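You operate a simulated robot arm through the tools that you are given. There is no shell and no other tool. Be economical: measure what you need, move in short steps, check, and stop when the job is done.

Carry out the task below with a simulated two-armed robot. There is one attempt and no reset: what you move stays moved.

TASK
On the grey table, fold the blue cloth in half, so that its two long edges meet.

Only the result counts: the job must be done as asked and must still hold three seconds after the hand-in. Knocking over, shifting, dropping, spilling or breaking anything else fails it. Flat cloth is picked up by pressing the open fingertips on it (5 to 10 N) and closing them slowly along it; thin cloth reads only 2 to 8 mm in the jaws.

THE ROBOT
Two 7-joint arms with two-finger parallel grippers on one trunk, on a base that drives. Base frame: it is fixed to the floor where the robot stands at the start and does not move with it; the origin is under the middle of the robot, x ahead of it, y to its left, z up. Lengths are in cm, angles in rad, forces in N, time in s.
The left shoulder is at the start at [5, 17.7, 107.9], the right one opposite. Places, roughly: grey table [110, 10, 80]. Payload 3.43 kg a hand.
The TCP of each hand is the grasp point between the finger pads, 3.4 cm short of the fingertips. In the tool frame z runs along the fingers and y along their closing line. Largest opening 12.8 cm; finger width 2.4, thickness 1.2; the body of the gripper, 4.8 by 13 cm, starts 9.6 cm behind the TCP.
Orientation is that of the tool frame in the base frame, as a unit quaternion [x, y, z, w]. With the fingers straight down and closing along the base's y, the tool's x points along the base's -x, its y along +y and its z along -z.

THE INTERFACE
- The arms move only by the tool servo_tool. It takes "left_moves", "right_moves" or both (then of equal length, played together; a hand with none holds still); each is a list of rows, each a list of 3 entries, a list of its own where there are three numbers: the shift along the tool's x, y, z in cm, then the turn, a rotation vector about the tool's x, y, z in rad, then the gripper command, from -1 (shut) to 1 (fully open), values between in proportion. In form: [[[dx, dy, dz], [ax, ay, az], claw], ...]. A call has 1 to 8 rows; each row shifts and turns the commanded pose from where the row before left it, along the tool's axes as they then stand. A row lasts 0.2 s, in which the tool goes at most 5 cm and 0.15 rad; a call with a longer step from one row to the next is refused whole, and so is a gripper value outside its range. Where a pose cannot be reached the arm comes as near as it can. A force on the tool above 40 N (or 10 N above the force at the start of the call, whichever is more), or a blocked arm, ends the call early, and 0.2 s more pass. Each finger travels about 10.8 cm/s and halts on what it meets, pressing with about 34 N; the grip force reading is that of the motor and also rises with nothing between the fingers. The clock runs only during rows and for 0.2 s after the last one: add rows that do not move to give the fingers time. It gives the time, the measured TCP pose, the force on the tool (base axes), the opening and the grip force at its end, in the units of the frame above (readings bear some noise), with the torque about the TCP (base axes, N m) and any sound that the robot's microphone picked up.
- Cameras (640 x 400 px; columns grow to the right, rows downward): "scene" is now at [15.51, 0.36, 123.2]; the picture's right is [0.06, -1.00, 0.00], its down [-0.65, -0.04, -0.76] and it looks along [0.75, 0.05, -0.66] (base axes); focal length 253 px, centre (320, 200). "left" rides on the left gripper at [7.6, 1.1, -16] in its tool frame; the picture's right is [-0.15, 0.99, 0.00], its down [-0.88, -0.13, -0.46] and it looks along [-0.45, -0.07, 0.89] (tool axes); focal length 234 px, centre (320, 200). "right" rides on the right gripper at [7.6, -1.1, -16] in its tool frame; the picture's right is [0.15, 0.99, 0.00], its down [-0.88, 0.13, -0.46] and it looks along [-0.45, 0.07, 0.89] (tool axes); focal length 234 px, centre (320, 200). There is no depth. A picture from a camera that has moved, and an enlarged one, comes with that camera's place and axes in the base frame and with its lens.
- camera(camera): a new picture of that camera. The clock stands still meanwhile.
- slide_trunk(by): slides the trunk up (or, below 0, down) by that many cm; the arms and the scene camera ride with it, the base frame stays. It gives what a move gives, with no picture.
- roll_base(legs): drives the robot by 1 to 6 legs, each [ahead, turn to the left] in cm and rad, along the robot's own axes; the way and the turn of a leg run together, so that a leg with both is an arc; at most 150 cm and 3.142 rad a leg. The arms and the cameras ride along, it lands a little off, and it stops where it bumps. It gives what a move gives.
- turn_head(pan, tilt): turns the head with the scene camera to pan (to the left, within 1.396 rad either way) and tilt (down, from -0.506 to 1.204), counted from straight ahead of the robot. It gives what a move gives.
- zoom(camera, box): a new picture of the part [left, top, right, bottom] of that camera's present view, enlarged. The clock stands still meanwhile.
- finish_job(): hands the job in; it is judged then, once.

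Work in short steps. Places have to be worked out from the pictures, the camera data and where the tool is seen: move nearer, look again, correct. Check each grasp and each placing, and mend what went wrong. You have 120 turns and 88 pictures in all, those below and enlarged ones among them. Open the grippers and draw the arms clear of the work before you hand the job in, unless the task says otherwise; then end with one line.

The tools are called after ">>>" as name(argument=value, ...) on one line, values as JSON. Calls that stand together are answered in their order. servo_tool: Moves the arms, as the interface text tells. Its arguments: {"type":"object","properties":{"left_moves":{"type":"array"},"right_moves":{"type":"array"}},"required":[]} The other tools are called the same way: slide_trunk (by) slides the trunk up or down; roll_base (legs) drives the base; turn_head (pan, tilt) turns the head that bears the scene camera; camera (camera) takes a picture; zoom (camera, box) takes an enlarged picture of a part of a camera's view; finish_job () hands the job in.

At the start:

```text
clock: 0.0
left_tool_pos: [50.8, 33.19, 93.11]
left_tcp_rot: [0.0, 1.0, 0.0, 0.0]
left_ft_force: [-0.5, 0.0, -1.1]
left_moment: [0.01, 0.01, -0.03]
left_grip_width: 12.78
left_grip_force: 0.0
right_tool_pos: [49.66, -17.93, 99.42]
right_tcp_rot: [0.0, 1.0, 0.0, 0.0]
right_ft_force: [0.1, 0.5, 0.8]
right_moment: [-0.02, -0.02, 0.0]
right_grip_width: 12.81
right_grip_force: 0.0
trunk travel left (down, up): [-25.0, 15.1]
robot x, y, heading: [-0.39, -0.32, 0.001]
head pan, tilt: [0.061, 0.716]
```

scene: 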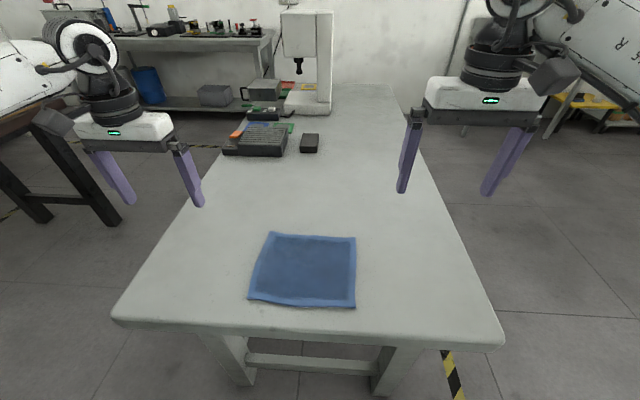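
right: 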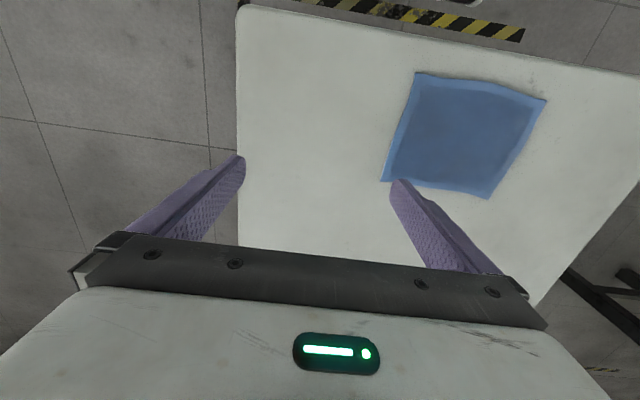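
left: 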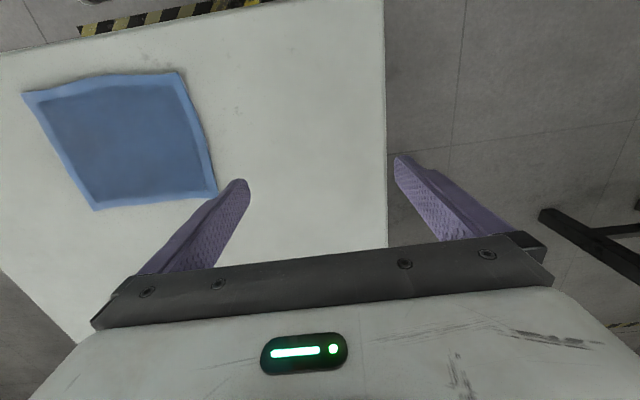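

The cloth spans about x 42–61 and y −6 to 18, so its long edges run along y. I'll bring both hands above the near corners with the jaws partly closed.

>>> servo_tool(left_moves=[[[1.25, -3, 1.8], [0, 0, 0], -0.3], [[1.25, -3, 1.8], [0, 0, 0], -0.3], [[1.25, -3, 1.8], [0, 0, 0], -0.3], [[1.25, -3, 1.8], [0, 0, 0], -0.3], [[1.25, -3, 1.8], [0, 0, 0], -0.3], [[1.25, -3, 1.8], [0, 0, 0], -0.3], [[0, 0, 0], [0, 0, 0], -0.3]], right_moves=[[[1.1, 2.5, 2.9], [0, 0, 0], -0.3], [[1.1, 2.5, 2.9], [0, 0, 0], -0.3], [[1.1, 2.5, 2.9], [0, 0, 0], -0.3], [[1.1, 2.5, 2.9], [0, 0, 0], -0.3], [[1.1, 2.5, 2.9], [0, 0, 0], -0.3], [[1.1, 2.5, 2.9], [0, 0, 0], -0.3], [[0, 0, 0], [0, 0, 0], -0.3]])

>>> camera(camera="scene")

>>> camera(camera="left")

>>> camera(camera="right")

```text
clock: 1.6
left_tool_pos: [43.04, 15.14, 82.67]
left_tcp_rot: [-0.001, 1.0, 0.0, 0.0]
left_ft_force: [0.2, -0.8, -0.2]
left_moment: [-0.01, -0.03, -0.01]
left_grip_width: 4.48
left_grip_force: 0.0
right_tool_pos: [43.05, -3.09, 81.88]
right_tcp_rot: [0.0, 1.0, 0.0, 0.001]
right_ft_force: [-0.3, -0.2, 0.8]
right_moment: [0.02, -0.02, 0.0]
right_grip_width: 4.51
right_grip_force: 0.0
trunk travel left (down, up): [-25.0, 15.1]
robot x, y, heading: [0.3, 0.05, -0.003]
head pan, tilt: [0.061, 0.716]
```

```text
84 pictures are left
camera scene: at [15.51, 0.36, 123.2], right [0.06, -1.0, 0.0], down [-0.65, -0.04, -0.76], along [0.75, 0.05, -0.66], focal length 253 px, centre (320, 200)
```

scene: 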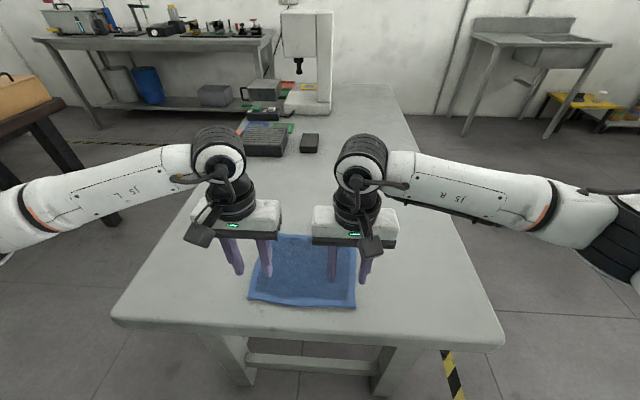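

```text
83 pictures are left
camera left: at [35.38, 16.26, 98.62], right [0.15, 0.99, 0.0], down [0.88, -0.13, 0.46], along [0.45, -0.07, -0.89], focal length 234 px, centre (320, 200)
```

left: 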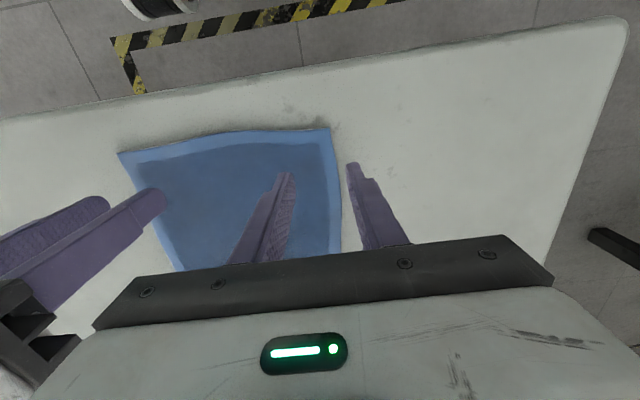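

```text
82 pictures are left
camera right: at [35.49, -4.07, 98.0], right [-0.15, 0.99, 0.0], down [0.88, 0.13, 0.46], along [0.45, 0.07, -0.89], focal length 234 px, centre (320, 200)
```

right: 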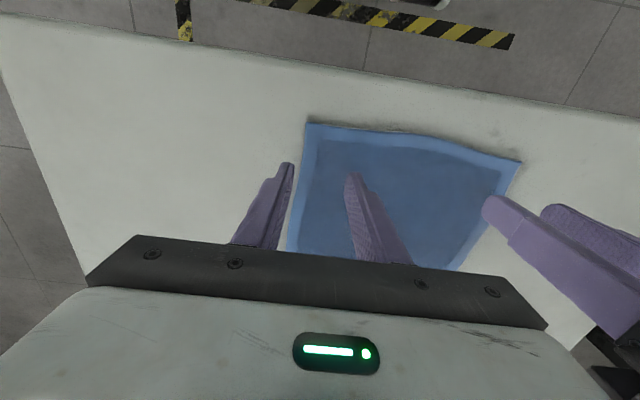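

The near edge is at x≈40–42, with corners at about y 17 and −5. I'll narrow the jaws, centre them over the edge near each corner, and stop just above the table to check.

>>> servo_tool(left_moves=[[[0.45, -0.37, 2.4], [0, 0, 0], -0.56], [[0.45, -0.37, 2.4], [0, 0, 0], -0.56], [[0.45, -0.37, 2.4], [0, 0, 0], -0.56], [[0, 0, 0], [0, 0, 0], -0.56]], right_moves=[[[0.45, 0.37, 2.13], [0, 0, 0], -0.56], [[0.45, 0.37, 2.13], [0, 0, 0], -0.56], [[0.45, 0.37, 2.13], [0, 0, 0], -0.56], [[0, 0, 0], [0, 0, 0], -0.56]])

>>> camera(camera="left")

>>> camera(camera="right")

>>> zoom(camera="scene", box=[220, 220, 380, 320])

```text
clock: 2.2
left_tool_pos: [42.77, 14.42, 78.74]
left_tcp_rot: [-0.002, 1.0, -0.002, 0.01]
left_ft_force: [-3.1, 1.0, 17.0]
left_moment: [0.03, 0.2, -0.03]
left_grip_width: 2.79
left_grip_force: 0.1
right_tool_pos: [42.45, -2.38, 78.58]
right_tcp_rot: [0.0, 1.0, 0.002, 0.007]
right_ft_force: [-3.2, -1.0, 15.5]
right_moment: [-0.09, 0.11, 0.0]
right_grip_width: 2.81
right_grip_force: 0.1
trunk travel left (down, up): [-25.0, 15.1]
robot x, y, heading: [-0.22, -0.1, 0.001]
head pan, tilt: [0.061, 0.716]
stopped in row 3 (left hand): the force on the tool passed its limit (the readings are from after the stop); the commanded pose is now the measured one
```

```text
81 pictures are left
camera left: at [34.7, 15.45, 94.53], right [0.14, 0.99, 0.0], down [0.87, -0.13, 0.47], along [0.47, -0.07, -0.88], focal length 234 px, centre (320, 200)
```

left: 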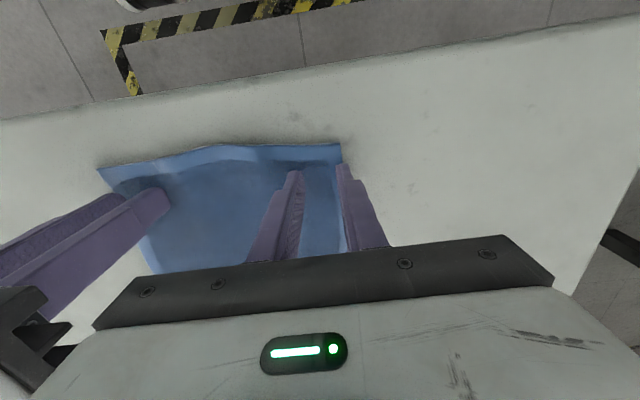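

```text
80 pictures are left
camera right: at [34.73, -3.38, 94.63], right [-0.15, 0.99, 0.0], down [0.87, 0.13, 0.47], along [0.46, 0.07, -0.88], focal length 234 px, centre (320, 200)
```

right: 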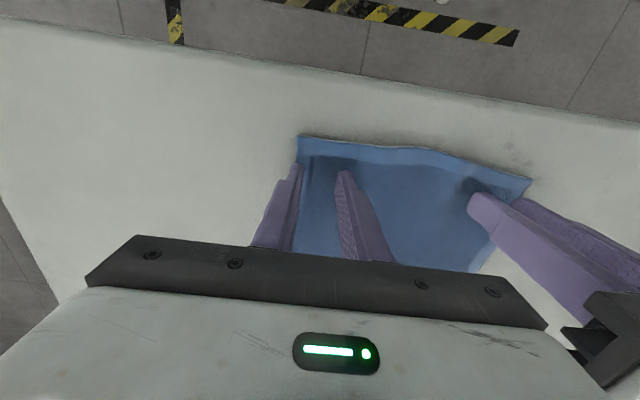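

```text
4.00 times, centred on (300, 270) of scene
camera zoom: at [15.37, 0.35, 123.28], right [0.06, -1.0, 0.0], down [-0.65, -0.04, -0.76], along [0.75, 0.05, -0.65], focal length 1011 px, centre (400, -80)
```

zoom: 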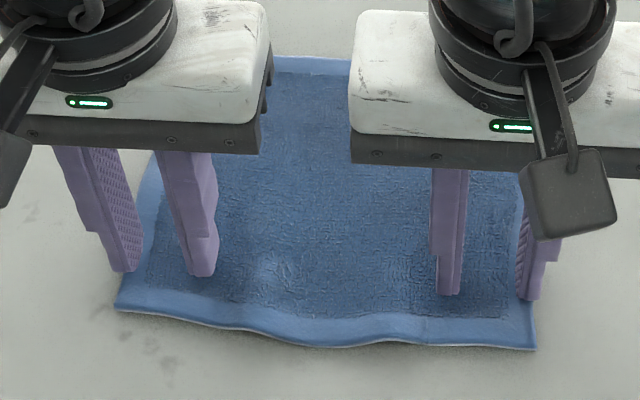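

Contact came at TCP z≈78.7, so the table is at z≈75. That puts the cloth at x 39.3–57 and y −5.2 to 16.2. I'll lift, shift to the edge and slightly inward, and come down until just above it.

>>> servo_tool(left_moves=[[[0, 0, -1.5], [0, 0, 0], -0.56], [[1.0, -0.4, 0], [0, 0, 0], -0.56], [[1.0, -0.4, 0], [0, 0, 0], -0.56], [[0, 0, 0.8], [0, 0, 0], -0.56], [[0, 0, 0], [0, 0, 0], -0.56]], right_moves=[[[0, 0, -1.5], [0, 0, 0], -0.56], [[1.0, 0.4, 0], [0, 0, 0], -0.56], [[0.8, 0.4, 0], [0, 0, 0], -0.56], [[0, 0, 0.8], [0, 0, 0], -0.56], [[0, 0, 0], [0, 0, 0], -0.56]])

>>> camera(camera="left")

>>> camera(camera="right")

>>> zoom(camera="scene", box=[220, 220, 380, 320])

```text
clock: 3.4
left_tool_pos: [40.65, 13.65, 79.14]
left_tcp_rot: [-0.002, 1.0, -0.001, 0.007]
left_ft_force: [0.2, -0.7, -0.2]
left_moment: [0.0, 0.0, -0.03]
left_grip_width: 2.81
left_grip_force: 0.0
right_tool_pos: [40.73, -1.62, 79.0]
right_tcp_rot: [0.001, 1.0, 0.001, 0.005]
right_ft_force: [0.9, -0.6, 0.2]
right_moment: [0.02, 0.01, 0.02]
right_grip_width: 2.84
right_grip_force: 0.2
trunk travel left (down, up): [-25.0, 15.1]
robot x, y, heading: [0.1, -0.16, -0.002]
head pan, tilt: [0.061, 0.716]
```

```text
78 pictures are left
camera left: at [32.74, 14.62, 95.04], right [0.14, 0.99, 0.0], down [0.87, -0.13, 0.47], along [0.46, -0.07, -0.88], focal length 234 px, centre (320, 200)
```

left: 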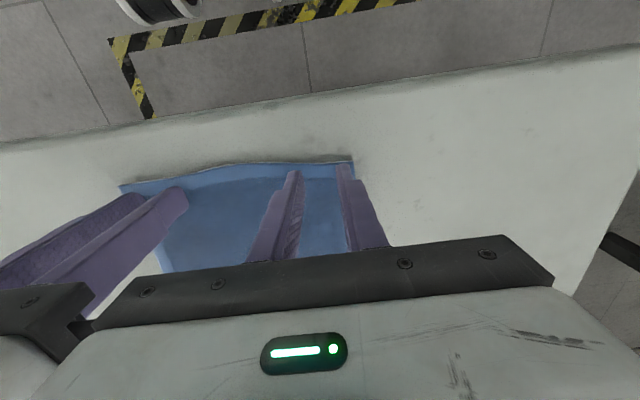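

```text
77 pictures are left
camera right: at [33.01, -2.54, 94.94], right [-0.15, 0.99, 0.0], down [0.88, 0.13, 0.47], along [0.46, 0.07, -0.89], focal length 234 px, centre (320, 200)
```

right: 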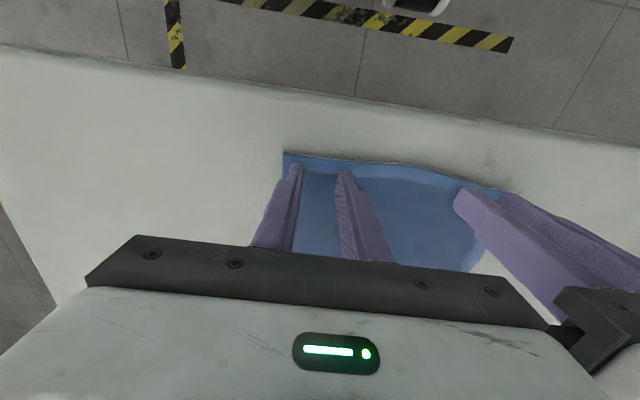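

```text
4.00 times, centred on (300, 270) of scene
camera zoom: at [15.52, 0.37, 123.2], right [0.06, -1.0, 0.0], down [-0.65, -0.04, -0.76], along [0.75, 0.05, -0.66], focal length 1011 px, centre (400, -80)
```

zoom: 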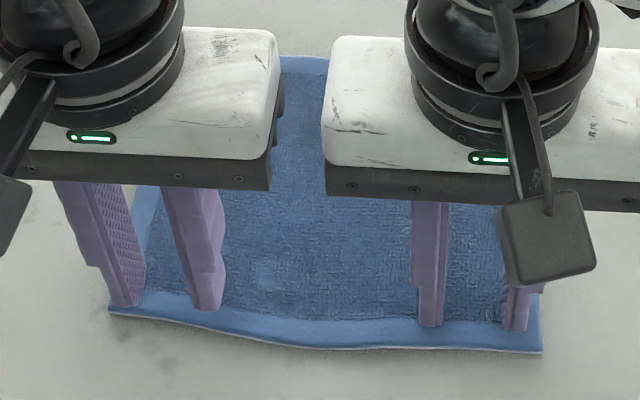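

Placement looks good, with both fingers on the cloth just inside the edge. I'll nudge a bit further towards the edge and press down gently.

>>> servo_tool(left_moves=[[[0.4, -0.3, 0], [0, 0, 0], -0.56], [[0, 0, 0.2], [0, 0, 0], -0.56], [[0, 0, 0.15], [0, 0, 0], -0.56], [[0, 0, 0], [0, 0, 0], -0.56]], right_moves=[[[0.6, 0, 0], [0, 0, 0], -0.56], [[0, 0, 0.2], [0, 0, 0], -0.56], [[0, 0, 0.05], [0, 0, 0], -0.56], [[0, 0, 0], [0, 0, 0], -0.56]])

```text
clock: 4.4
left_tool_pos: [40.27, 13.27, 78.77]
left_tcp_rot: [-0.002, 1.0, -0.001, 0.008]
left_ft_force: [-0.9, 0.2, 4.5]
left_moment: [0.05, 0.01, 0.0]
left_grip_width: 2.81
left_grip_force: 0.1
right_tool_pos: [39.95, -1.54, 78.9]
right_tcp_rot: [0.001, 1.0, 0.002, 0.005]
right_ft_force: [0.0, -0.8, 1.3]
right_moment: [-0.03, -0.01, -0.01]
right_grip_width: 2.8
right_grip_force: 0.1
trunk travel left (down, up): [-25.0, 15.1]
robot x, y, heading: [0.02, 0.19, -0.003]
head pan, tilt: [0.061, 0.716]
```

The left hand presses at 4.5 N and the right is barely touching. I'll press slightly more, the right hand further than the left.

>>> servo_tool(left_moves=[[[0, 0, 0.05], [0, 0, 0], -0.56], [[0, 0, 0], [0, 0, 0], -0.56]], right_moves=[[[0, 0, 0.17], [0, 0, 0], -0.56], [[0, 0, 0], [0, 0, 0], -0.56]])

```text
clock: 5.0
left_tool_pos: [40.37, 13.34, 78.73]
left_tcp_rot: [-0.002, 1.0, -0.001, 0.008]
left_ft_force: [0.1, 1.2, 6.6]
left_moment: [0.04, 0.0, -0.01]
left_grip_width: 2.79
left_grip_force: 0.1
right_tool_pos: [40.09, -1.51, 78.77]
right_tcp_rot: [0.001, 1.0, 0.001, 0.007]
right_ft_force: [-0.1, -1.5, 5.7]
right_moment: [-0.08, 0.01, 0.01]
right_grip_width: 2.82
right_grip_force: 0.0
trunk travel left (down, up): [-25.0, 15.1]
robot x, y, heading: [-0.03, 0.0, 0.005]
head pan, tilt: [0.061, 0.716]
```

Both hands press at about 6 N, so I close slowly.

>>> servo_tool(left_moves=[[[0, 0, 0], [0, 0, 0], -0.62], [[0, 0, 0], [0, 0, 0], -0.68], [[0, 0, 0], [0, 0, 0], -0.74], [[0, 0, 0], [0, 0, 0], -0.8], [[0, 0, 0], [0, 0, 0], -0.86], [[0, 0, 0], [0, 0, 0], -0.92], [[0, 0, 0], [0, 0, 0], -1], [[0, 0, 0], [0, 0, 0], -1]], right_moves=[[[0, 0, 0], [0, 0, 0], -0.62], [[0, 0, 0], [0, 0, 0], -0.68], [[0, 0, 0], [0, 0, 0], -0.74], [[0, 0, 0], [0, 0, 0], -0.8], [[0, 0, 0], [0, 0, 0], -0.86], [[0, 0, 0], [0, 0, 0], -0.92], [[0, 0, 0], [0, 0, 0], -1], [[0, 0, 0], [0, 0, 0], -1]])

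>>> zoom(camera="scene", box=[220, 220, 380, 320])

```text
clock: 6.8
left_tool_pos: [40.24, 13.17, 78.76]
left_tcp_rot: [-0.001, 1.0, -0.001, 0.009]
left_ft_force: [0.1, -1.2, 7.2]
left_moment: [-0.04, -0.01, 0.03]
left_grip_width: 0.34
left_grip_force: 34.1
right_tool_pos: [39.89, -1.59, 78.81]
right_tcp_rot: [0.001, 1.0, 0.002, 0.005]
right_ft_force: [-0.3, 0.0, 7.6]
right_moment: [0.03, 0.02, 0.04]
right_grip_width: 0.0
right_grip_force: 33.2
trunk travel left (down, up): [-25.0, 15.1]
robot x, y, heading: [-0.04, 0.07, -0.0]
head pan, tilt: [0.061, 0.716]
```

```text
4.00 times, centred on (300, 270) of scene
camera zoom: at [15.44, 0.34, 123.22], right [0.06, -1.0, 0.0], down [-0.65, -0.04, -0.76], along [0.75, 0.05, -0.66], focal length 1011 px, centre (400, -80)
```

zoom: 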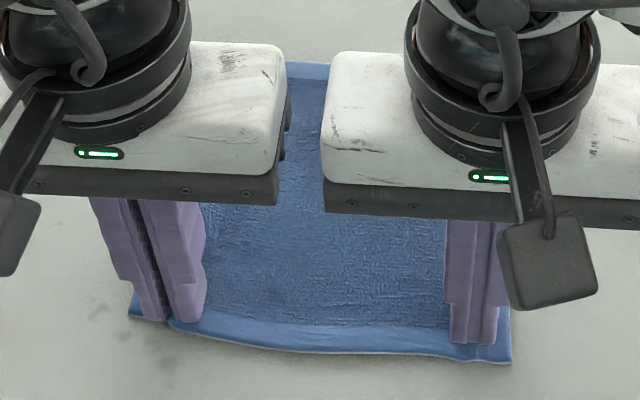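

The left hand has the cloth (3.4 mm) but the right one came up empty. I'll lift the right slightly, reopen it, shift a touch inward and press harder.

>>> servo_tool(right_moves=[[[0, 0, -0.6], [0, 0, 0], -1], [[0, 0.5, 0], [0, 0, 0], -0.6], [[0, 0, 0], [0, 0, 0], -0.6], [[0, 0, 0.4], [0, 0, 0], -0.6], [[0, 0, 0.22], [0, 0, 0], -0.6], [[0, 0, 0], [0, 0, 0], -0.6]])

>>> zoom(camera="scene", box=[220, 220, 380, 320])

```text
clock: 8.2
left_tool_pos: [40.29, 13.32, 78.69]
left_tcp_rot: [-0.002, 1.0, 0.0, 0.008]
left_ft_force: [-0.2, -0.2, 7.5]
left_moment: [-0.03, 0.02, 0.02]
left_grip_width: 0.34
left_grip_force: 33.8
right_tool_pos: [40.05, -1.05, 78.86]
right_tcp_rot: [0.0, 1.0, 0.002, 0.006]
right_ft_force: [0.0, -1.3, 5.2]
right_moment: [0.0, -0.03, -0.02]
right_grip_width: 2.56
right_grip_force: 0.0
trunk travel left (down, up): [-25.0, 15.1]
robot x, y, heading: [0.05, -0.09, -0.001]
head pan, tilt: [0.061, 0.716]
```

```text
4.00 times, centred on (300, 270) of scene
camera zoom: at [15.44, 0.34, 123.22], right [0.06, -1.0, 0.0], down [-0.65, -0.04, -0.76], along [0.75, 0.05, -0.66], focal length 1011 px, centre (400, -80)
```

zoom: 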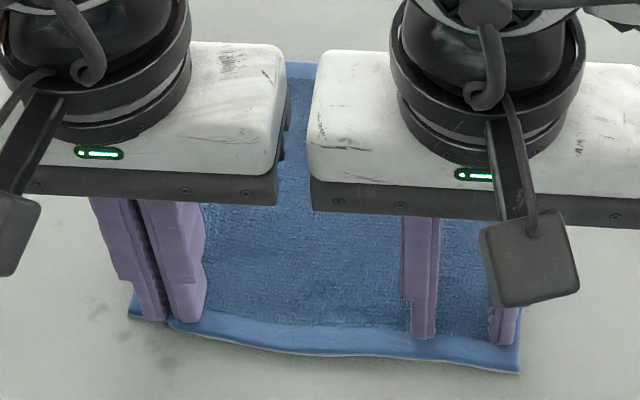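

Both right fingers are on the cloth at 5 N. I'll press to about 9 N and close slowly.

>>> servo_tool(right_moves=[[[0, 0, 0.12], [0, 0, 0], -0.62], [[0, 0, 0], [0, 0, 0], -0.67], [[0, 0, 0], [0, 0, 0], -0.72], [[0, 0, 0], [0, 0, 0], -0.78], [[0, 0, 0], [0, 0, 0], -0.84], [[0, 0, 0], [0, 0, 0], -0.9], [[0, 0, 0], [0, 0, 0], -1], [[0, 0, 0], [0, 0, 0], -1]])

>>> zoom(camera="scene", box=[220, 220, 380, 320])

```text
clock: 10.0
left_tool_pos: [40.23, 13.14, 78.82]
left_tcp_rot: [-0.002, 1.0, -0.001, 0.008]
left_ft_force: [-0.7, -7.7, 4.5]
left_moment: [-0.23, 0.04, 0.02]
left_grip_width: 0.37
left_grip_force: 33.6
right_tool_pos: [40.04, -0.95, 78.67]
right_tcp_rot: [0.0, 1.0, 0.003, 0.006]
right_ft_force: [0.7, 8.7, 17.8]
right_moment: [0.23, 0.05, 0.0]
right_grip_width: 0.38
right_grip_force: 33.8
trunk travel left (down, up): [-25.0, 15.1]
robot x, y, heading: [-0.19, 0.41, -0.002]
head pan, tilt: [0.061, 0.716]
```

```text
4.00 times, centred on (300, 270) of scene
camera zoom: at [15.39, 0.36, 123.23], right [0.06, -1.0, 0.0], down [-0.65, -0.04, -0.76], along [0.75, 0.05, -0.65], focal length 1011 px, centre (400, -80)
```

zoom: 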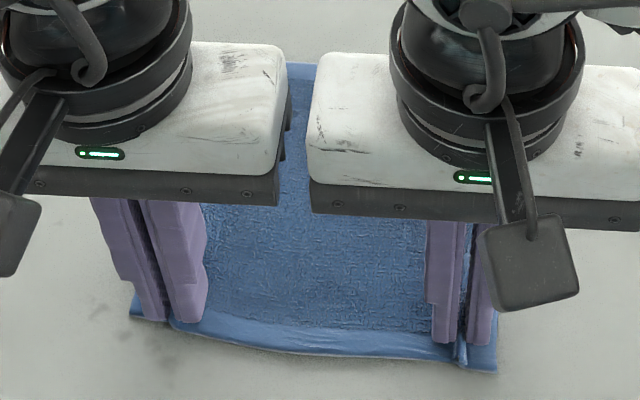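

Both grips hold. With vertical fingers, though, folding away from me would curl the gripped edge under. Folding the far edge towards me lets the hands pitch forward naturally, so I'll release this grip and lift clear.

>>> servo_tool(left_moves=[[[0, 0, -0.1], [0, 0, 0], -0.85], [[0, 0, 0], [0, 0, 0], -0.7], [[0, 0, 0], [0, 0, 0], -0.56], [[0, 0, -1], [0, 0, 0], -0.56], [[0, 0, -2], [0, 0, 0], -0.56], [[0, 0, -2], [0, 0, 0], -0.56]], right_moves=[[[0, 0, -0.1], [0, 0, 0], -0.85], [[0, 0, 0], [0, 0, 0], -0.7], [[0, 0, 0], [0, 0, 0], -0.56], [[0, 0, -1], [0, 0, 0], -0.56], [[0, 0, -2], [0, 0, 0], -0.56], [[0, 0, -2], [0, 0, 0], -0.56]])

>>> camera(camera="scene")

```text
clock: 11.4
left_tool_pos: [40.28, 13.38, 83.8]
left_tcp_rot: [-0.003, 1.0, 0.0, 0.007]
left_ft_force: [1.1, 0.4, 0.7]
left_moment: [0.0, 0.01, -0.02]
left_grip_width: 2.83
left_grip_force: 0.0
right_tool_pos: [40.27, -1.28, 83.42]
right_tcp_rot: [0.001, 1.0, 0.001, 0.005]
right_ft_force: [0.4, 0.3, -0.1]
right_moment: [0.03, 0.02, 0.04]
right_grip_width: 2.8
right_grip_force: 0.0
trunk travel left (down, up): [-25.0, 15.1]
robot x, y, heading: [-0.0, 0.04, -0.001]
head pan, tilt: [0.061, 0.716]
```

```text
72 pictures are left
camera scene: at [15.51, 0.36, 123.19], right [0.06, -1.0, 0.0], down [-0.65, -0.04, -0.76], along [0.75, 0.05, -0.66], focal length 253 px, centre (320, 200)
```

scene: 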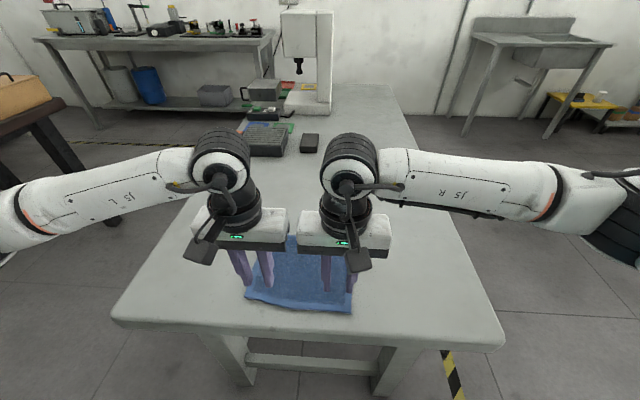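

I'll move the hands forward beside the far corners, spread a bit, to see the cloth's present lie.

>>> servo_tool(left_moves=[[[-2.5, 1.5, -1], [0, 0, 0], -0.56], [[-2.5, 1.5, -1], [0, 0, 0], -0.56], [[-2.5, 1.5, 0], [0, 0, 0], -0.56], [[-2.5, 1.5, 0], [0, 0, 0], -0.56], [[-2.5, 1.5, 0], [0, 0, 0], -0.56], [[-2.5, 1.5, 0], [0, 0, 0], -0.56], [[0, 0, 0], [0, 0, 0], -0.56]], right_moves=[[[-2.5, -1.5, -1], [0, 0, 0], -0.56], [[-2.5, -1.5, -1], [0, 0, 0], -0.56], [[-2.5, -1.5, 0], [0, 0, 0], -0.56], [[-2.5, -1.5, 0], [0, 0, 0], -0.56], [[-2.5, -1.5, 0], [0, 0, 0], -0.56], [[-2.5, -1.5, 0], [0, 0, 0], -0.56], [[0, 0, 0], [0, 0, 0], -0.56]])

>>> zoom(camera="scene", box=[200, 200, 400, 325])

>>> camera(camera="left")

```text
clock: 13.0
left_tool_pos: [55.09, 22.51, 85.87]
left_tcp_rot: [-0.002, 1.0, -0.001, 0.008]
left_ft_force: [-0.3, 0.8, -0.3]
left_moment: [0.04, 0.01, -0.01]
left_grip_width: 2.83
left_grip_force: 0.1
right_tool_pos: [54.98, -10.24, 85.84]
right_tcp_rot: [0.0, 1.0, 0.001, 0.005]
right_ft_force: [-0.2, -0.4, -0.5]
right_moment: [0.0, -0.04, 0.02]
right_grip_width: 2.81
right_grip_force: 0.0
trunk travel left (down, up): [-25.0, 15.1]
robot x, y, heading: [-0.05, 0.11, 0.001]
head pan, tilt: [0.061, 0.716]
```

```text
3.20 times, centred on (300, 262) of scene
camera zoom: at [15.52, 0.37, 123.2], right [0.06, -1.0, 0.0], down [-0.65, -0.04, -0.76], along [0.75, 0.05, -0.66], focal length 809 px, centre (384, 0)
```

zoom: 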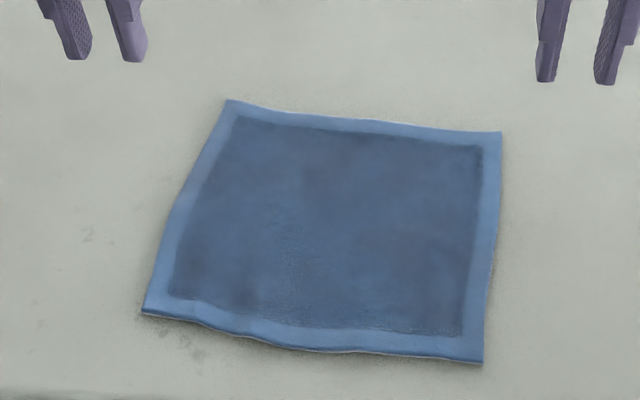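

```text
70 pictures are left
camera left: at [47.15, 23.64, 101.73], right [0.14, 0.99, 0.0], down [0.87, -0.13, 0.47], along [0.46, -0.07, -0.88], focal length 234 px, centre (320, 200)
```

left: 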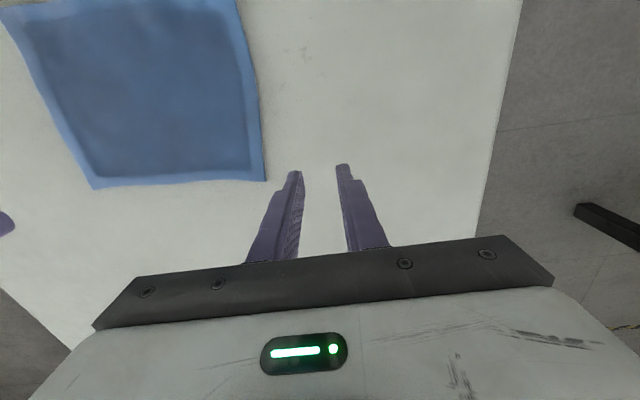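

The far corners are at (57.4, 15.4) and (55.5, −5.9), and the cloth is yawed about −0.09 rad. I'll move over grip points about 3 cm in from each corner, yaw to match, and descend to just above.

>>> servo_tool(left_moves=[[[-0.42, -3.3, 1.95], [0, 0, 0], -0.56], [[-0.42, -3.3, 1.95], [0, 0, 0], -0.56], [[-0.42, -3.3, 1.95], [0, 0, 0.045], -0.56], [[0, 0, 0], [0, 0, 0.044], -0.56], [[0, 0, 0], [0, 0, 0], -0.56]], right_moves=[[[0.01, 2.43, 1.95], [0, 0, 0], -0.56], [[0.01, 2.43, 1.95], [0, 0, 0], -0.56], [[0.01, 2.43, 1.95], [0, 0, 0.045], -0.56], [[0, 0, 0], [0, 0, 0.044], -0.56], [[0, 0, 0], [0, 0, 0], -0.56]])

>>> camera(camera="left")

>>> camera(camera="right")

```text
clock: 14.2
left_tool_pos: [56.78, 12.59, 80.06]
left_tcp_rot: [0.043, 0.999, 0.0, 0.007]
left_ft_force: [-0.3, 0.2, 0.1]
left_moment: [0.02, -0.02, 0.0]
left_grip_width: 2.79
left_grip_force: 0.1
right_tool_pos: [55.06, -2.71, 79.74]
right_tcp_rot: [0.045, 0.999, 0.002, 0.006]
right_ft_force: [-0.5, 0.1, 0.3]
right_moment: [0.0, -0.04, 0.02]
right_grip_width: 2.84
right_grip_force: 0.1
trunk travel left (down, up): [-25.0, 15.1]
robot x, y, heading: [-0.46, -0.06, -0.002]
head pan, tilt: [0.061, 0.716]
```

```text
69 pictures are left
camera left: at [48.87, 14.3, 96.03], right [0.23, 0.97, 0.0], down [0.86, -0.2, 0.47], along [0.46, -0.11, -0.88], focal length 234 px, centre (320, 200)
```

left: 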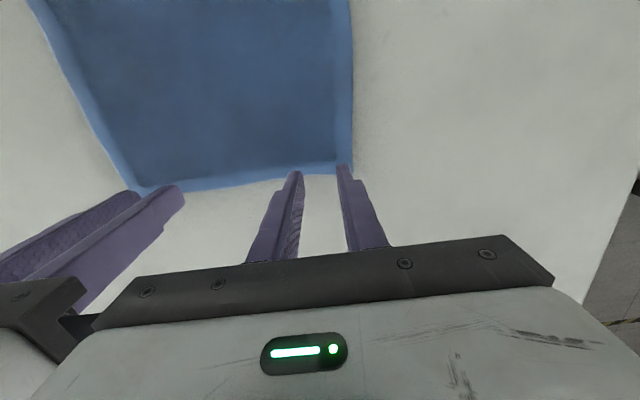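

```text
68 pictures are left
camera right: at [47.36, -3.1, 95.78], right [-0.06, 1.0, 0.0], down [0.88, 0.05, 0.47], along [0.46, 0.03, -0.89], focal length 234 px, centre (320, 200)
```

right: 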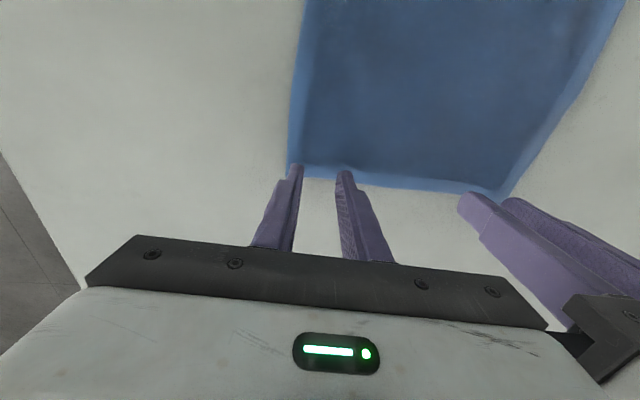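

The fingertips sit right at the far edge. I'll move about 0.8 cm back onto the cloth and slightly inward, then descend to light contact.

>>> servo_tool(left_moves=[[[0.7, -0.45, 0], [0, 0, 0], -0.56], [[0, 0, 0.8], [0, 0, 0], -0.56], [[0, 0, 0.35], [0, 0, 0], -0.56], [[0, 0, 0], [0, 0, 0], -0.56]], right_moves=[[[0.9, 0.4, 0], [0, 0, 0], -0.56], [[0, 0, 0.6], [0, 0, 0], -0.56], [[0, 0, 0.3], [0, 0, 0], -0.56], [[0, 0, 0], [0, 0, 0], -0.56]])

>>> camera(camera="left")

>>> camera(camera="right")

```text
clock: 15.2
left_tool_pos: [55.84, 12.11, 78.95]
left_tcp_rot: [0.043, 0.999, 0.0, 0.007]
left_ft_force: [0.7, -0.5, 1.1]
left_moment: [0.04, 0.03, 0.01]
left_grip_width: 2.83
left_grip_force: 0.1
right_tool_pos: [54.08, -2.32, 78.86]
right_tcp_rot: [0.045, 0.999, 0.002, 0.005]
right_ft_force: [-0.3, -0.9, 1.0]
right_moment: [0.01, 0.01, 0.01]
right_grip_width: 2.83
right_grip_force: 0.0
trunk travel left (down, up): [-25.0, 15.1]
robot x, y, heading: [0.43, -0.05, -0.001]
head pan, tilt: [0.061, 0.716]
```

```text
67 pictures are left
camera left: at [48.02, 13.79, 94.82], right [0.23, 0.97, 0.0], down [0.86, -0.2, 0.47], along [0.46, -0.11, -0.88], focal length 234 px, centre (320, 200)
```

left: 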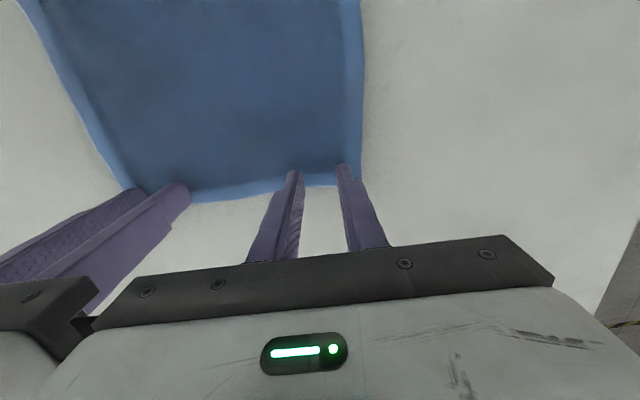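

```text
66 pictures are left
camera right: at [46.38, -2.66, 94.9], right [-0.06, 1.0, 0.0], down [0.88, 0.05, 0.47], along [0.46, 0.03, -0.89], focal length 234 px, centre (320, 200)
```

right: 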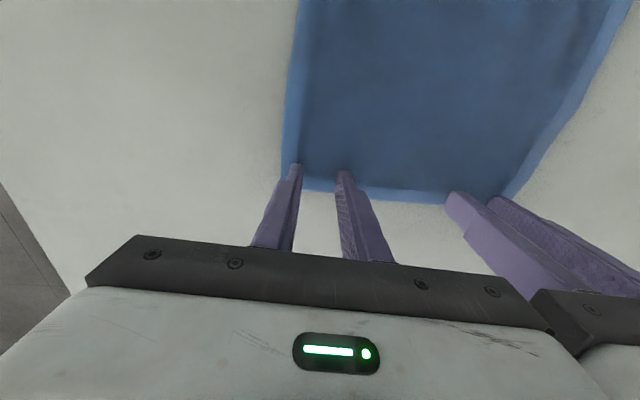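

The tips are on the cloth with the edge about 1 cm beyond. I'll press to about 8 N.

>>> servo_tool(left_moves=[[[0, 0, 0.18], [0, 0, 0], -0.56], [[0, 0, 0.05], [0, 0, 0], -0.56], [[0, 0, 0], [0, 0, 0], -0.56]], right_moves=[[[0, 0, 0.18], [0, 0, 0], -0.56], [[0, 0, 0.05], [0, 0, 0], -0.56], [[0, 0, 0], [0, 0, 0], -0.56]])

```text
clock: 16.0
left_tool_pos: [55.83, 11.97, 78.73]
left_tcp_rot: [0.043, 0.999, -0.001, 0.007]
left_ft_force: [-0.2, 2.4, 5.0]
left_moment: [0.02, 0.03, -0.01]
left_grip_width: 2.8
left_grip_force: 0.0
right_tool_pos: [54.13, -2.35, 78.75]
right_tcp_rot: [0.045, 0.999, 0.003, 0.006]
right_ft_force: [-0.8, 0.8, 3.9]
right_moment: [-0.05, 0.01, 0.0]
right_grip_width: 2.8
right_grip_force: 0.1
trunk travel left (down, up): [-25.0, 15.1]
robot x, y, heading: [0.03, 0.01, -0.001]
head pan, tilt: [0.061, 0.716]
```

I'll press a little more and close slowly.

>>> servo_tool(left_moves=[[[0, 0, 0.1], [0, 0, 0], -0.6], [[0, 0, 0.05], [0, 0, 0], -0.66], [[0, 0, 0], [0, 0, 0], -0.72], [[0, 0, 0], [0, 0, 0], -0.78], [[0, 0, 0], [0, 0, 0], -0.84], [[0, 0, 0], [0, 0, 0], -0.9], [[0, 0, 0], [0, 0, 0], -1], [[0, 0, 0], [0, 0, 0], -1]], right_moves=[[[0, 0, 0.15], [0, 0, 0], -0.6], [[0, 0, 0.08], [0, 0, 0], -0.66], [[0, 0, 0], [0, 0, 0], -0.72], [[0, 0, 0], [0, 0, 0], -0.78], [[0, 0, 0], [0, 0, 0], -0.84], [[0, 0, 0], [0, 0, 0], -0.9], [[0, 0, 0], [0, 0, 0], -1], [[0, 0, 0], [0, 0, 0], -1]])

>>> camera(camera="left")

>>> camera(camera="right")

```text
clock: 17.8
left_tool_pos: [55.6, 11.71, 78.76]
left_tcp_rot: [0.044, 0.999, -0.004, 0.009]
left_ft_force: [-2.1, -18.6, 5.9]
left_moment: [-0.66, 0.12, 0.05]
left_grip_width: 0.34
left_grip_force: 33.9
right_tool_pos: [54.03, -2.11, 78.64]
right_tcp_rot: [0.045, 0.999, 0.004, 0.007]
right_ft_force: [0.9, 15.6, 18.1]
right_moment: [0.5, 0.01, 0.04]
right_grip_width: 0.38
right_grip_force: 33.9
trunk travel left (down, up): [-25.0, 15.1]
robot x, y, heading: [0.04, -0.44, -0.001]
head pan, tilt: [0.061, 0.716]
```

```text
65 pictures are left
camera left: at [47.82, 13.61, 94.62], right [0.23, 0.97, 0.0], down [0.86, -0.2, 0.47], along [0.46, -0.11, -0.88], focal length 234 px, centre (320, 200)
```

left: 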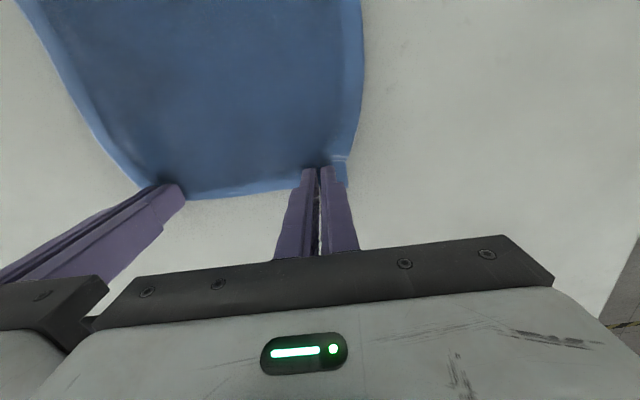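

```text
64 pictures are left
camera right: at [46.25, -2.62, 94.63], right [-0.06, 1.0, 0.01], down [0.88, 0.05, 0.47], along [0.47, 0.04, -0.88], focal length 234 px, centre (320, 200)
```

right: 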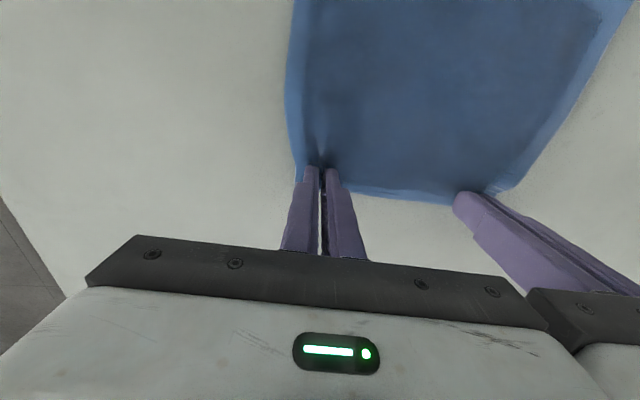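

Both grips hold (3.4 and 3.8 mm), though the cloth is taut between the hands. I'll ease inward and lift along an arc towards the robot while pitching the fingers forward.

>>> servo_tool(left_moves=[[[0.81, -0.25, -0.96], [0, -0.15, 0], -1], [[0.817, 0, -1.226], [0, -0.15, 0], -1], [[0.829, 0, -1.314], [0, -0.15, 0], -1], [[0, 0, 0], [0, 0, 0], -1]], right_moves=[[[0.81, 0.15, -0.96], [0, -0.15, 0], -1], [[0.817, 0, -1.226], [0, -0.15, 0], -1], [[0.829, 0, -1.314], [0, -0.15, 0], -1], [[0, 0, 0], [0, 0, 0], -1]])

>>> camera(camera="scene")

>>> camera(camera="left")

>>> camera(camera="right")

```text
clock: 18.8
left_tool_pos: [52.75, 11.9, 81.62]
left_tcp_rot: [0.042, 0.972, -0.011, 0.231]
left_ft_force: [-1.7, -15.0, -0.2]
left_moment: [-0.52, 0.01, -0.19]
left_grip_width: 0.32
left_grip_force: 34.2
right_tool_pos: [51.31, -1.81, 81.44]
right_tcp_rot: [0.044, 0.973, -0.006, 0.228]
right_ft_force: [2.2, 14.2, -0.3]
right_moment: [0.46, 0.0, 0.24]
right_grip_width: 0.36
right_grip_force: 34.0
trunk travel left (down, up): [-25.0, 15.1]
robot x, y, heading: [0.1, 0.0, -0.001]
head pan, tilt: [0.061, 0.716]
```

```text
63 pictures are left
camera scene: at [15.52, 0.37, 123.2], right [0.06, -1.0, 0.0], down [-0.65, -0.04, -0.75], along [0.75, 0.05, -0.66], focal length 253 px, centre (320, 200)
```

scene: 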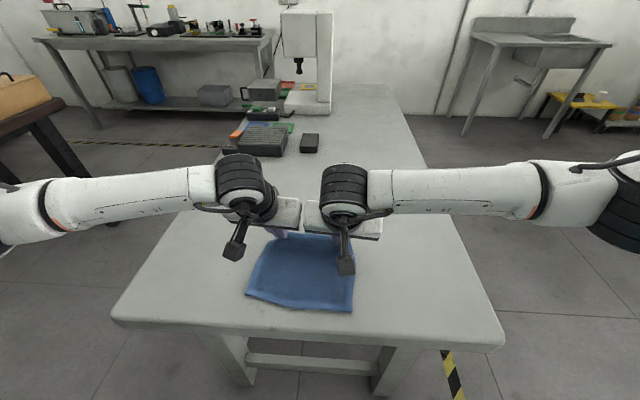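

```text
62 pictures are left
camera left: at [38.84, 14.29, 92.39], right [0.22, 0.97, 0.06], down [0.57, -0.18, 0.8], along [0.79, -0.14, -0.59], focal length 234 px, centre (320, 200)
```

left: 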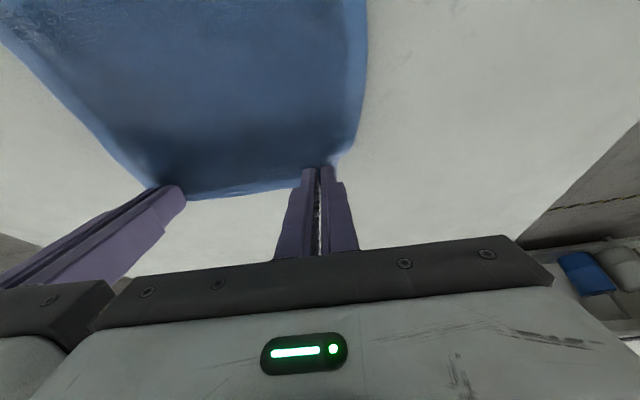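

```text
61 pictures are left
camera right: at [37.44, -1.67, 92.44], right [-0.04, 1.0, -0.06], down [0.59, 0.07, 0.8], along [0.8, 0.0, -0.6], focal length 234 px, centre (320, 200)
```

right: 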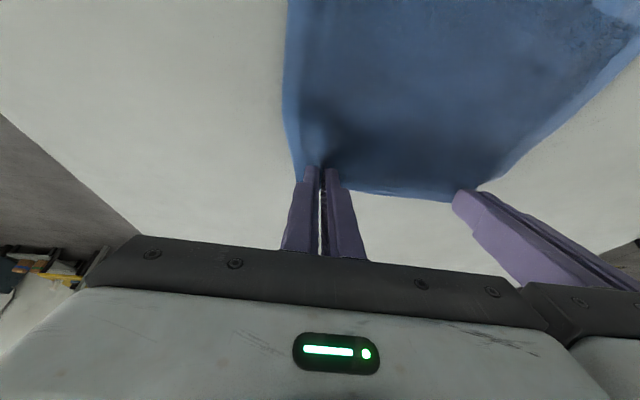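

The far edge lifts well with both grips holding. I'll continue the arc with more pitch.

>>> servo_tool(left_moves=[[[0.88, -0.1, -1.258], [0, -0.15, 0], -1], [[0.967, 0, -1.243], [0, -0.15, 0], -1], [[0.904, 0, -1.142], [0, -0.15, 0], -1], [[0.974, 0, -0.873], [0, -0.15, 0], -1], [[1.006, 0, -0.829], [0, -0.15, 0], -1], [[0, 0, 0], [0, 0, 0], -1]], right_moves=[[[0.88, 0, -1.258], [0, -0.15, 0], -1], [[0.967, 0, -1.243], [0, -0.15, 0], -1], [[0.904, 0, -1.142], [0, -0.15, 0], -1], [[0.974, 0, -0.873], [0, -0.15, 0], -1], [[1.006, 0, -0.829], [0, -0.15, 0], -1], [[0, 0, 0], [0, 0, 0], -1]])

>>> camera(camera="scene")

>>> camera(camera="left")

```text
clock: 20.2
left_tool_pos: [48.29, 11.25, 82.91]
left_tcp_rot: [0.042, 0.891, -0.028, 0.452]
left_ft_force: [0.7, -0.8, -0.3]
left_moment: [-0.04, 0.0, 0.0]
left_grip_width: 0.33
left_grip_force: 33.9
left hand out of reach, approached as far as the arm can: row 4, 5
right_tool_pos: [44.5, -1.25, 82.14]
right_tcp_rot: [0.038, 0.821, -0.024, 0.569]
right_ft_force: [0.1, 1.6, -0.1]
right_moment: [0.07, 0.01, 0.01]
right_grip_width: 0.35
right_grip_force: 33.9
trunk travel left (down, up): [-25.0, 15.1]
robot x, y, heading: [0.2, 0.23, -0.0]
head pan, tilt: [0.061, 0.716]
```

```text
60 pictures are left
camera scene: at [15.52, 0.37, 123.2], right [0.06, -1.0, 0.0], down [-0.65, -0.04, -0.76], along [0.75, 0.05, -0.66], focal length 253 px, centre (320, 200)
```

scene: 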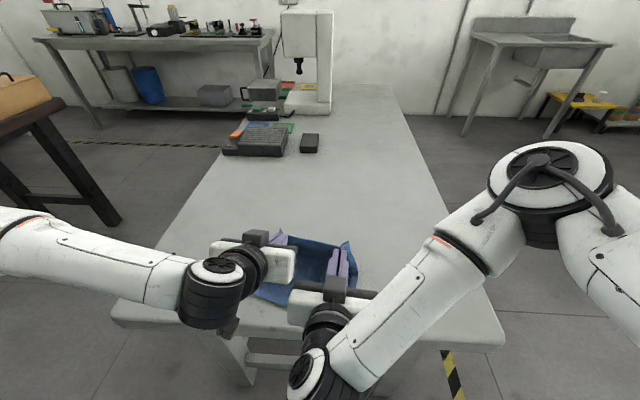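

```text
59 pictures are left
camera left: at [30.95, 14.15, 86.24], right [0.19, 0.98, 0.11], down [0.14, -0.13, 0.98], along [0.97, -0.17, -0.16], focal length 234 px, centre (320, 200)
```

left: 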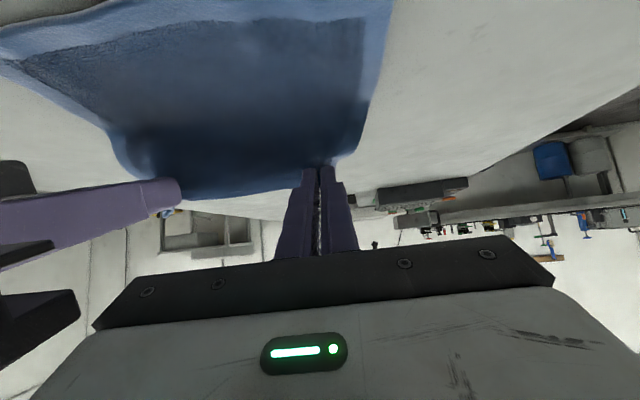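

The left arm ran out of reach at pitch ≈0.94, while the right reached ≈1.2. Backing the base gives the arms room and also carries the cloth edge towards the near edge, so I'll roll back 7 cm.

>>> roll_base(legs=[[-7, 0]])

>>> camera(camera="scene")

```text
clock: 21.3
left_tool_pos: [41.04, 11.27, 82.94]
left_tcp_rot: [0.044, 0.89, -0.03, 0.452]
left_ft_force: [0.2, -0.8, 0.2]
left_moment: [0.02, -0.01, 0.01]
left_grip_width: 0.31
left_grip_force: 34.2
right_tool_pos: [37.38, -1.25, 82.32]
right_tcp_rot: [0.039, 0.822, -0.025, 0.567]
right_ft_force: [0.1, 1.5, 0.4]
right_moment: [0.04, 0.01, -0.01]
right_grip_width: 0.34
right_grip_force: 33.8
trunk travel left (down, up): [-25.0, 15.1]
robot x, y, heading: [-7.0, 0.24, -0.002]
head pan, tilt: [0.061, 0.716]
```

```text
58 pictures are left
camera scene: at [8.37, 0.36, 123.21], right [0.06, -1.0, 0.0], down [-0.65, -0.04, -0.76], along [0.75, 0.05, -0.66], focal length 253 px, centre (320, 200)
```

scene: 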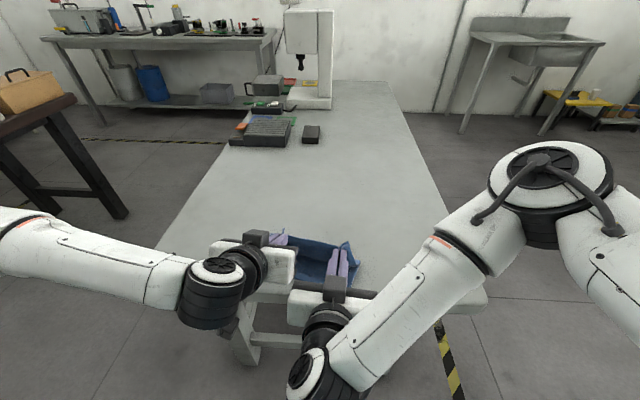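

The hands rode back with the cloth. Now I'll push both hands forward about 6 cm relative to the robot, which should let the left wrist reach the full pitch.

>>> servo_tool(left_moves=[[[-0.54, 0, 1.4], [0, 0, 0], -1], [[-0.54, 0, 1.4], [0, 0, 0], -1], [[-0.54, 0, 1.4], [0, 0, 0], -1], [[-0.54, 0, 1.4], [0, 0, 0], -1], [[0, 0, 0], [0, 0, 0], -1]], right_moves=[[[-0.54, 0, 1.4], [0, 0, 0], -1], [[-0.54, 0, 1.4], [0, 0, 0], -1], [[-0.54, 0, 1.4], [0, 0, 0], -1], [[-0.54, 0, 1.4], [0, 0, 0], -1], [[0, 0, 0], [0, 0, 0], -1]])

>>> camera(camera="scene")

>>> camera(camera="right")

```text
clock: 22.5
left_tool_pos: [47.02, 10.63, 81.38]
left_tcp_rot: [0.042, 0.891, -0.029, 0.451]
left_ft_force: [-0.3, 4.3, 3.1]
left_moment: [-0.42, 0.38, -0.61]
left_grip_width: 0.3
left_grip_force: 33.7
right_tool_pos: [43.42, -1.73, 82.09]
right_tcp_rot: [0.039, 0.822, -0.025, 0.568]
right_ft_force: [-0.8, -3.6, -3.4]
right_moment: [0.03, -0.24, 0.48]
right_grip_width: 0.33
right_grip_force: 33.8
trunk travel left (down, up): [-25.0, 15.1]
robot x, y, heading: [-7.1, -0.17, -0.003]
head pan, tilt: [0.061, 0.716]
```

```text
57 pictures are left
camera scene: at [8.42, 0.37, 123.2], right [0.06, -1.0, 0.0], down [-0.65, -0.04, -0.76], along [0.75, 0.05, -0.66], focal length 253 px, centre (320, 200)
```

scene: 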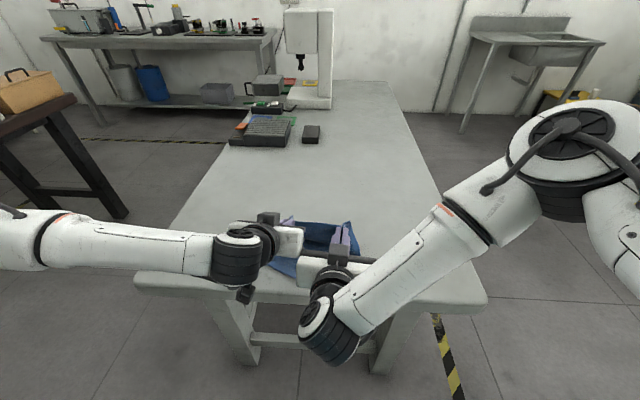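

```text
56 pictures are left
camera right: at [25.86, -1.14, 80.87], right [0.04, 0.99, -0.13], down [-0.1, 0.14, 0.99], along [0.99, -0.02, 0.11], focal length 234 px, centre (320, 200)
```

right: 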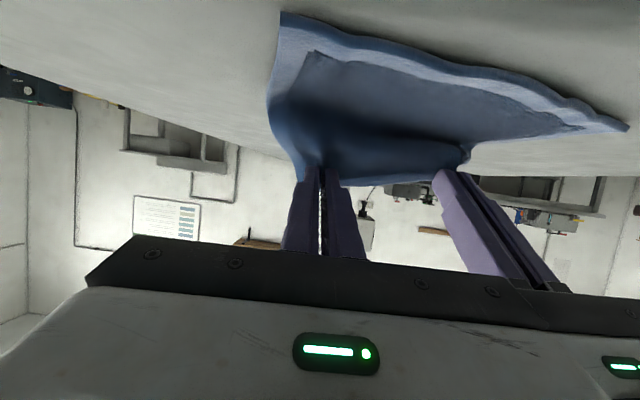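

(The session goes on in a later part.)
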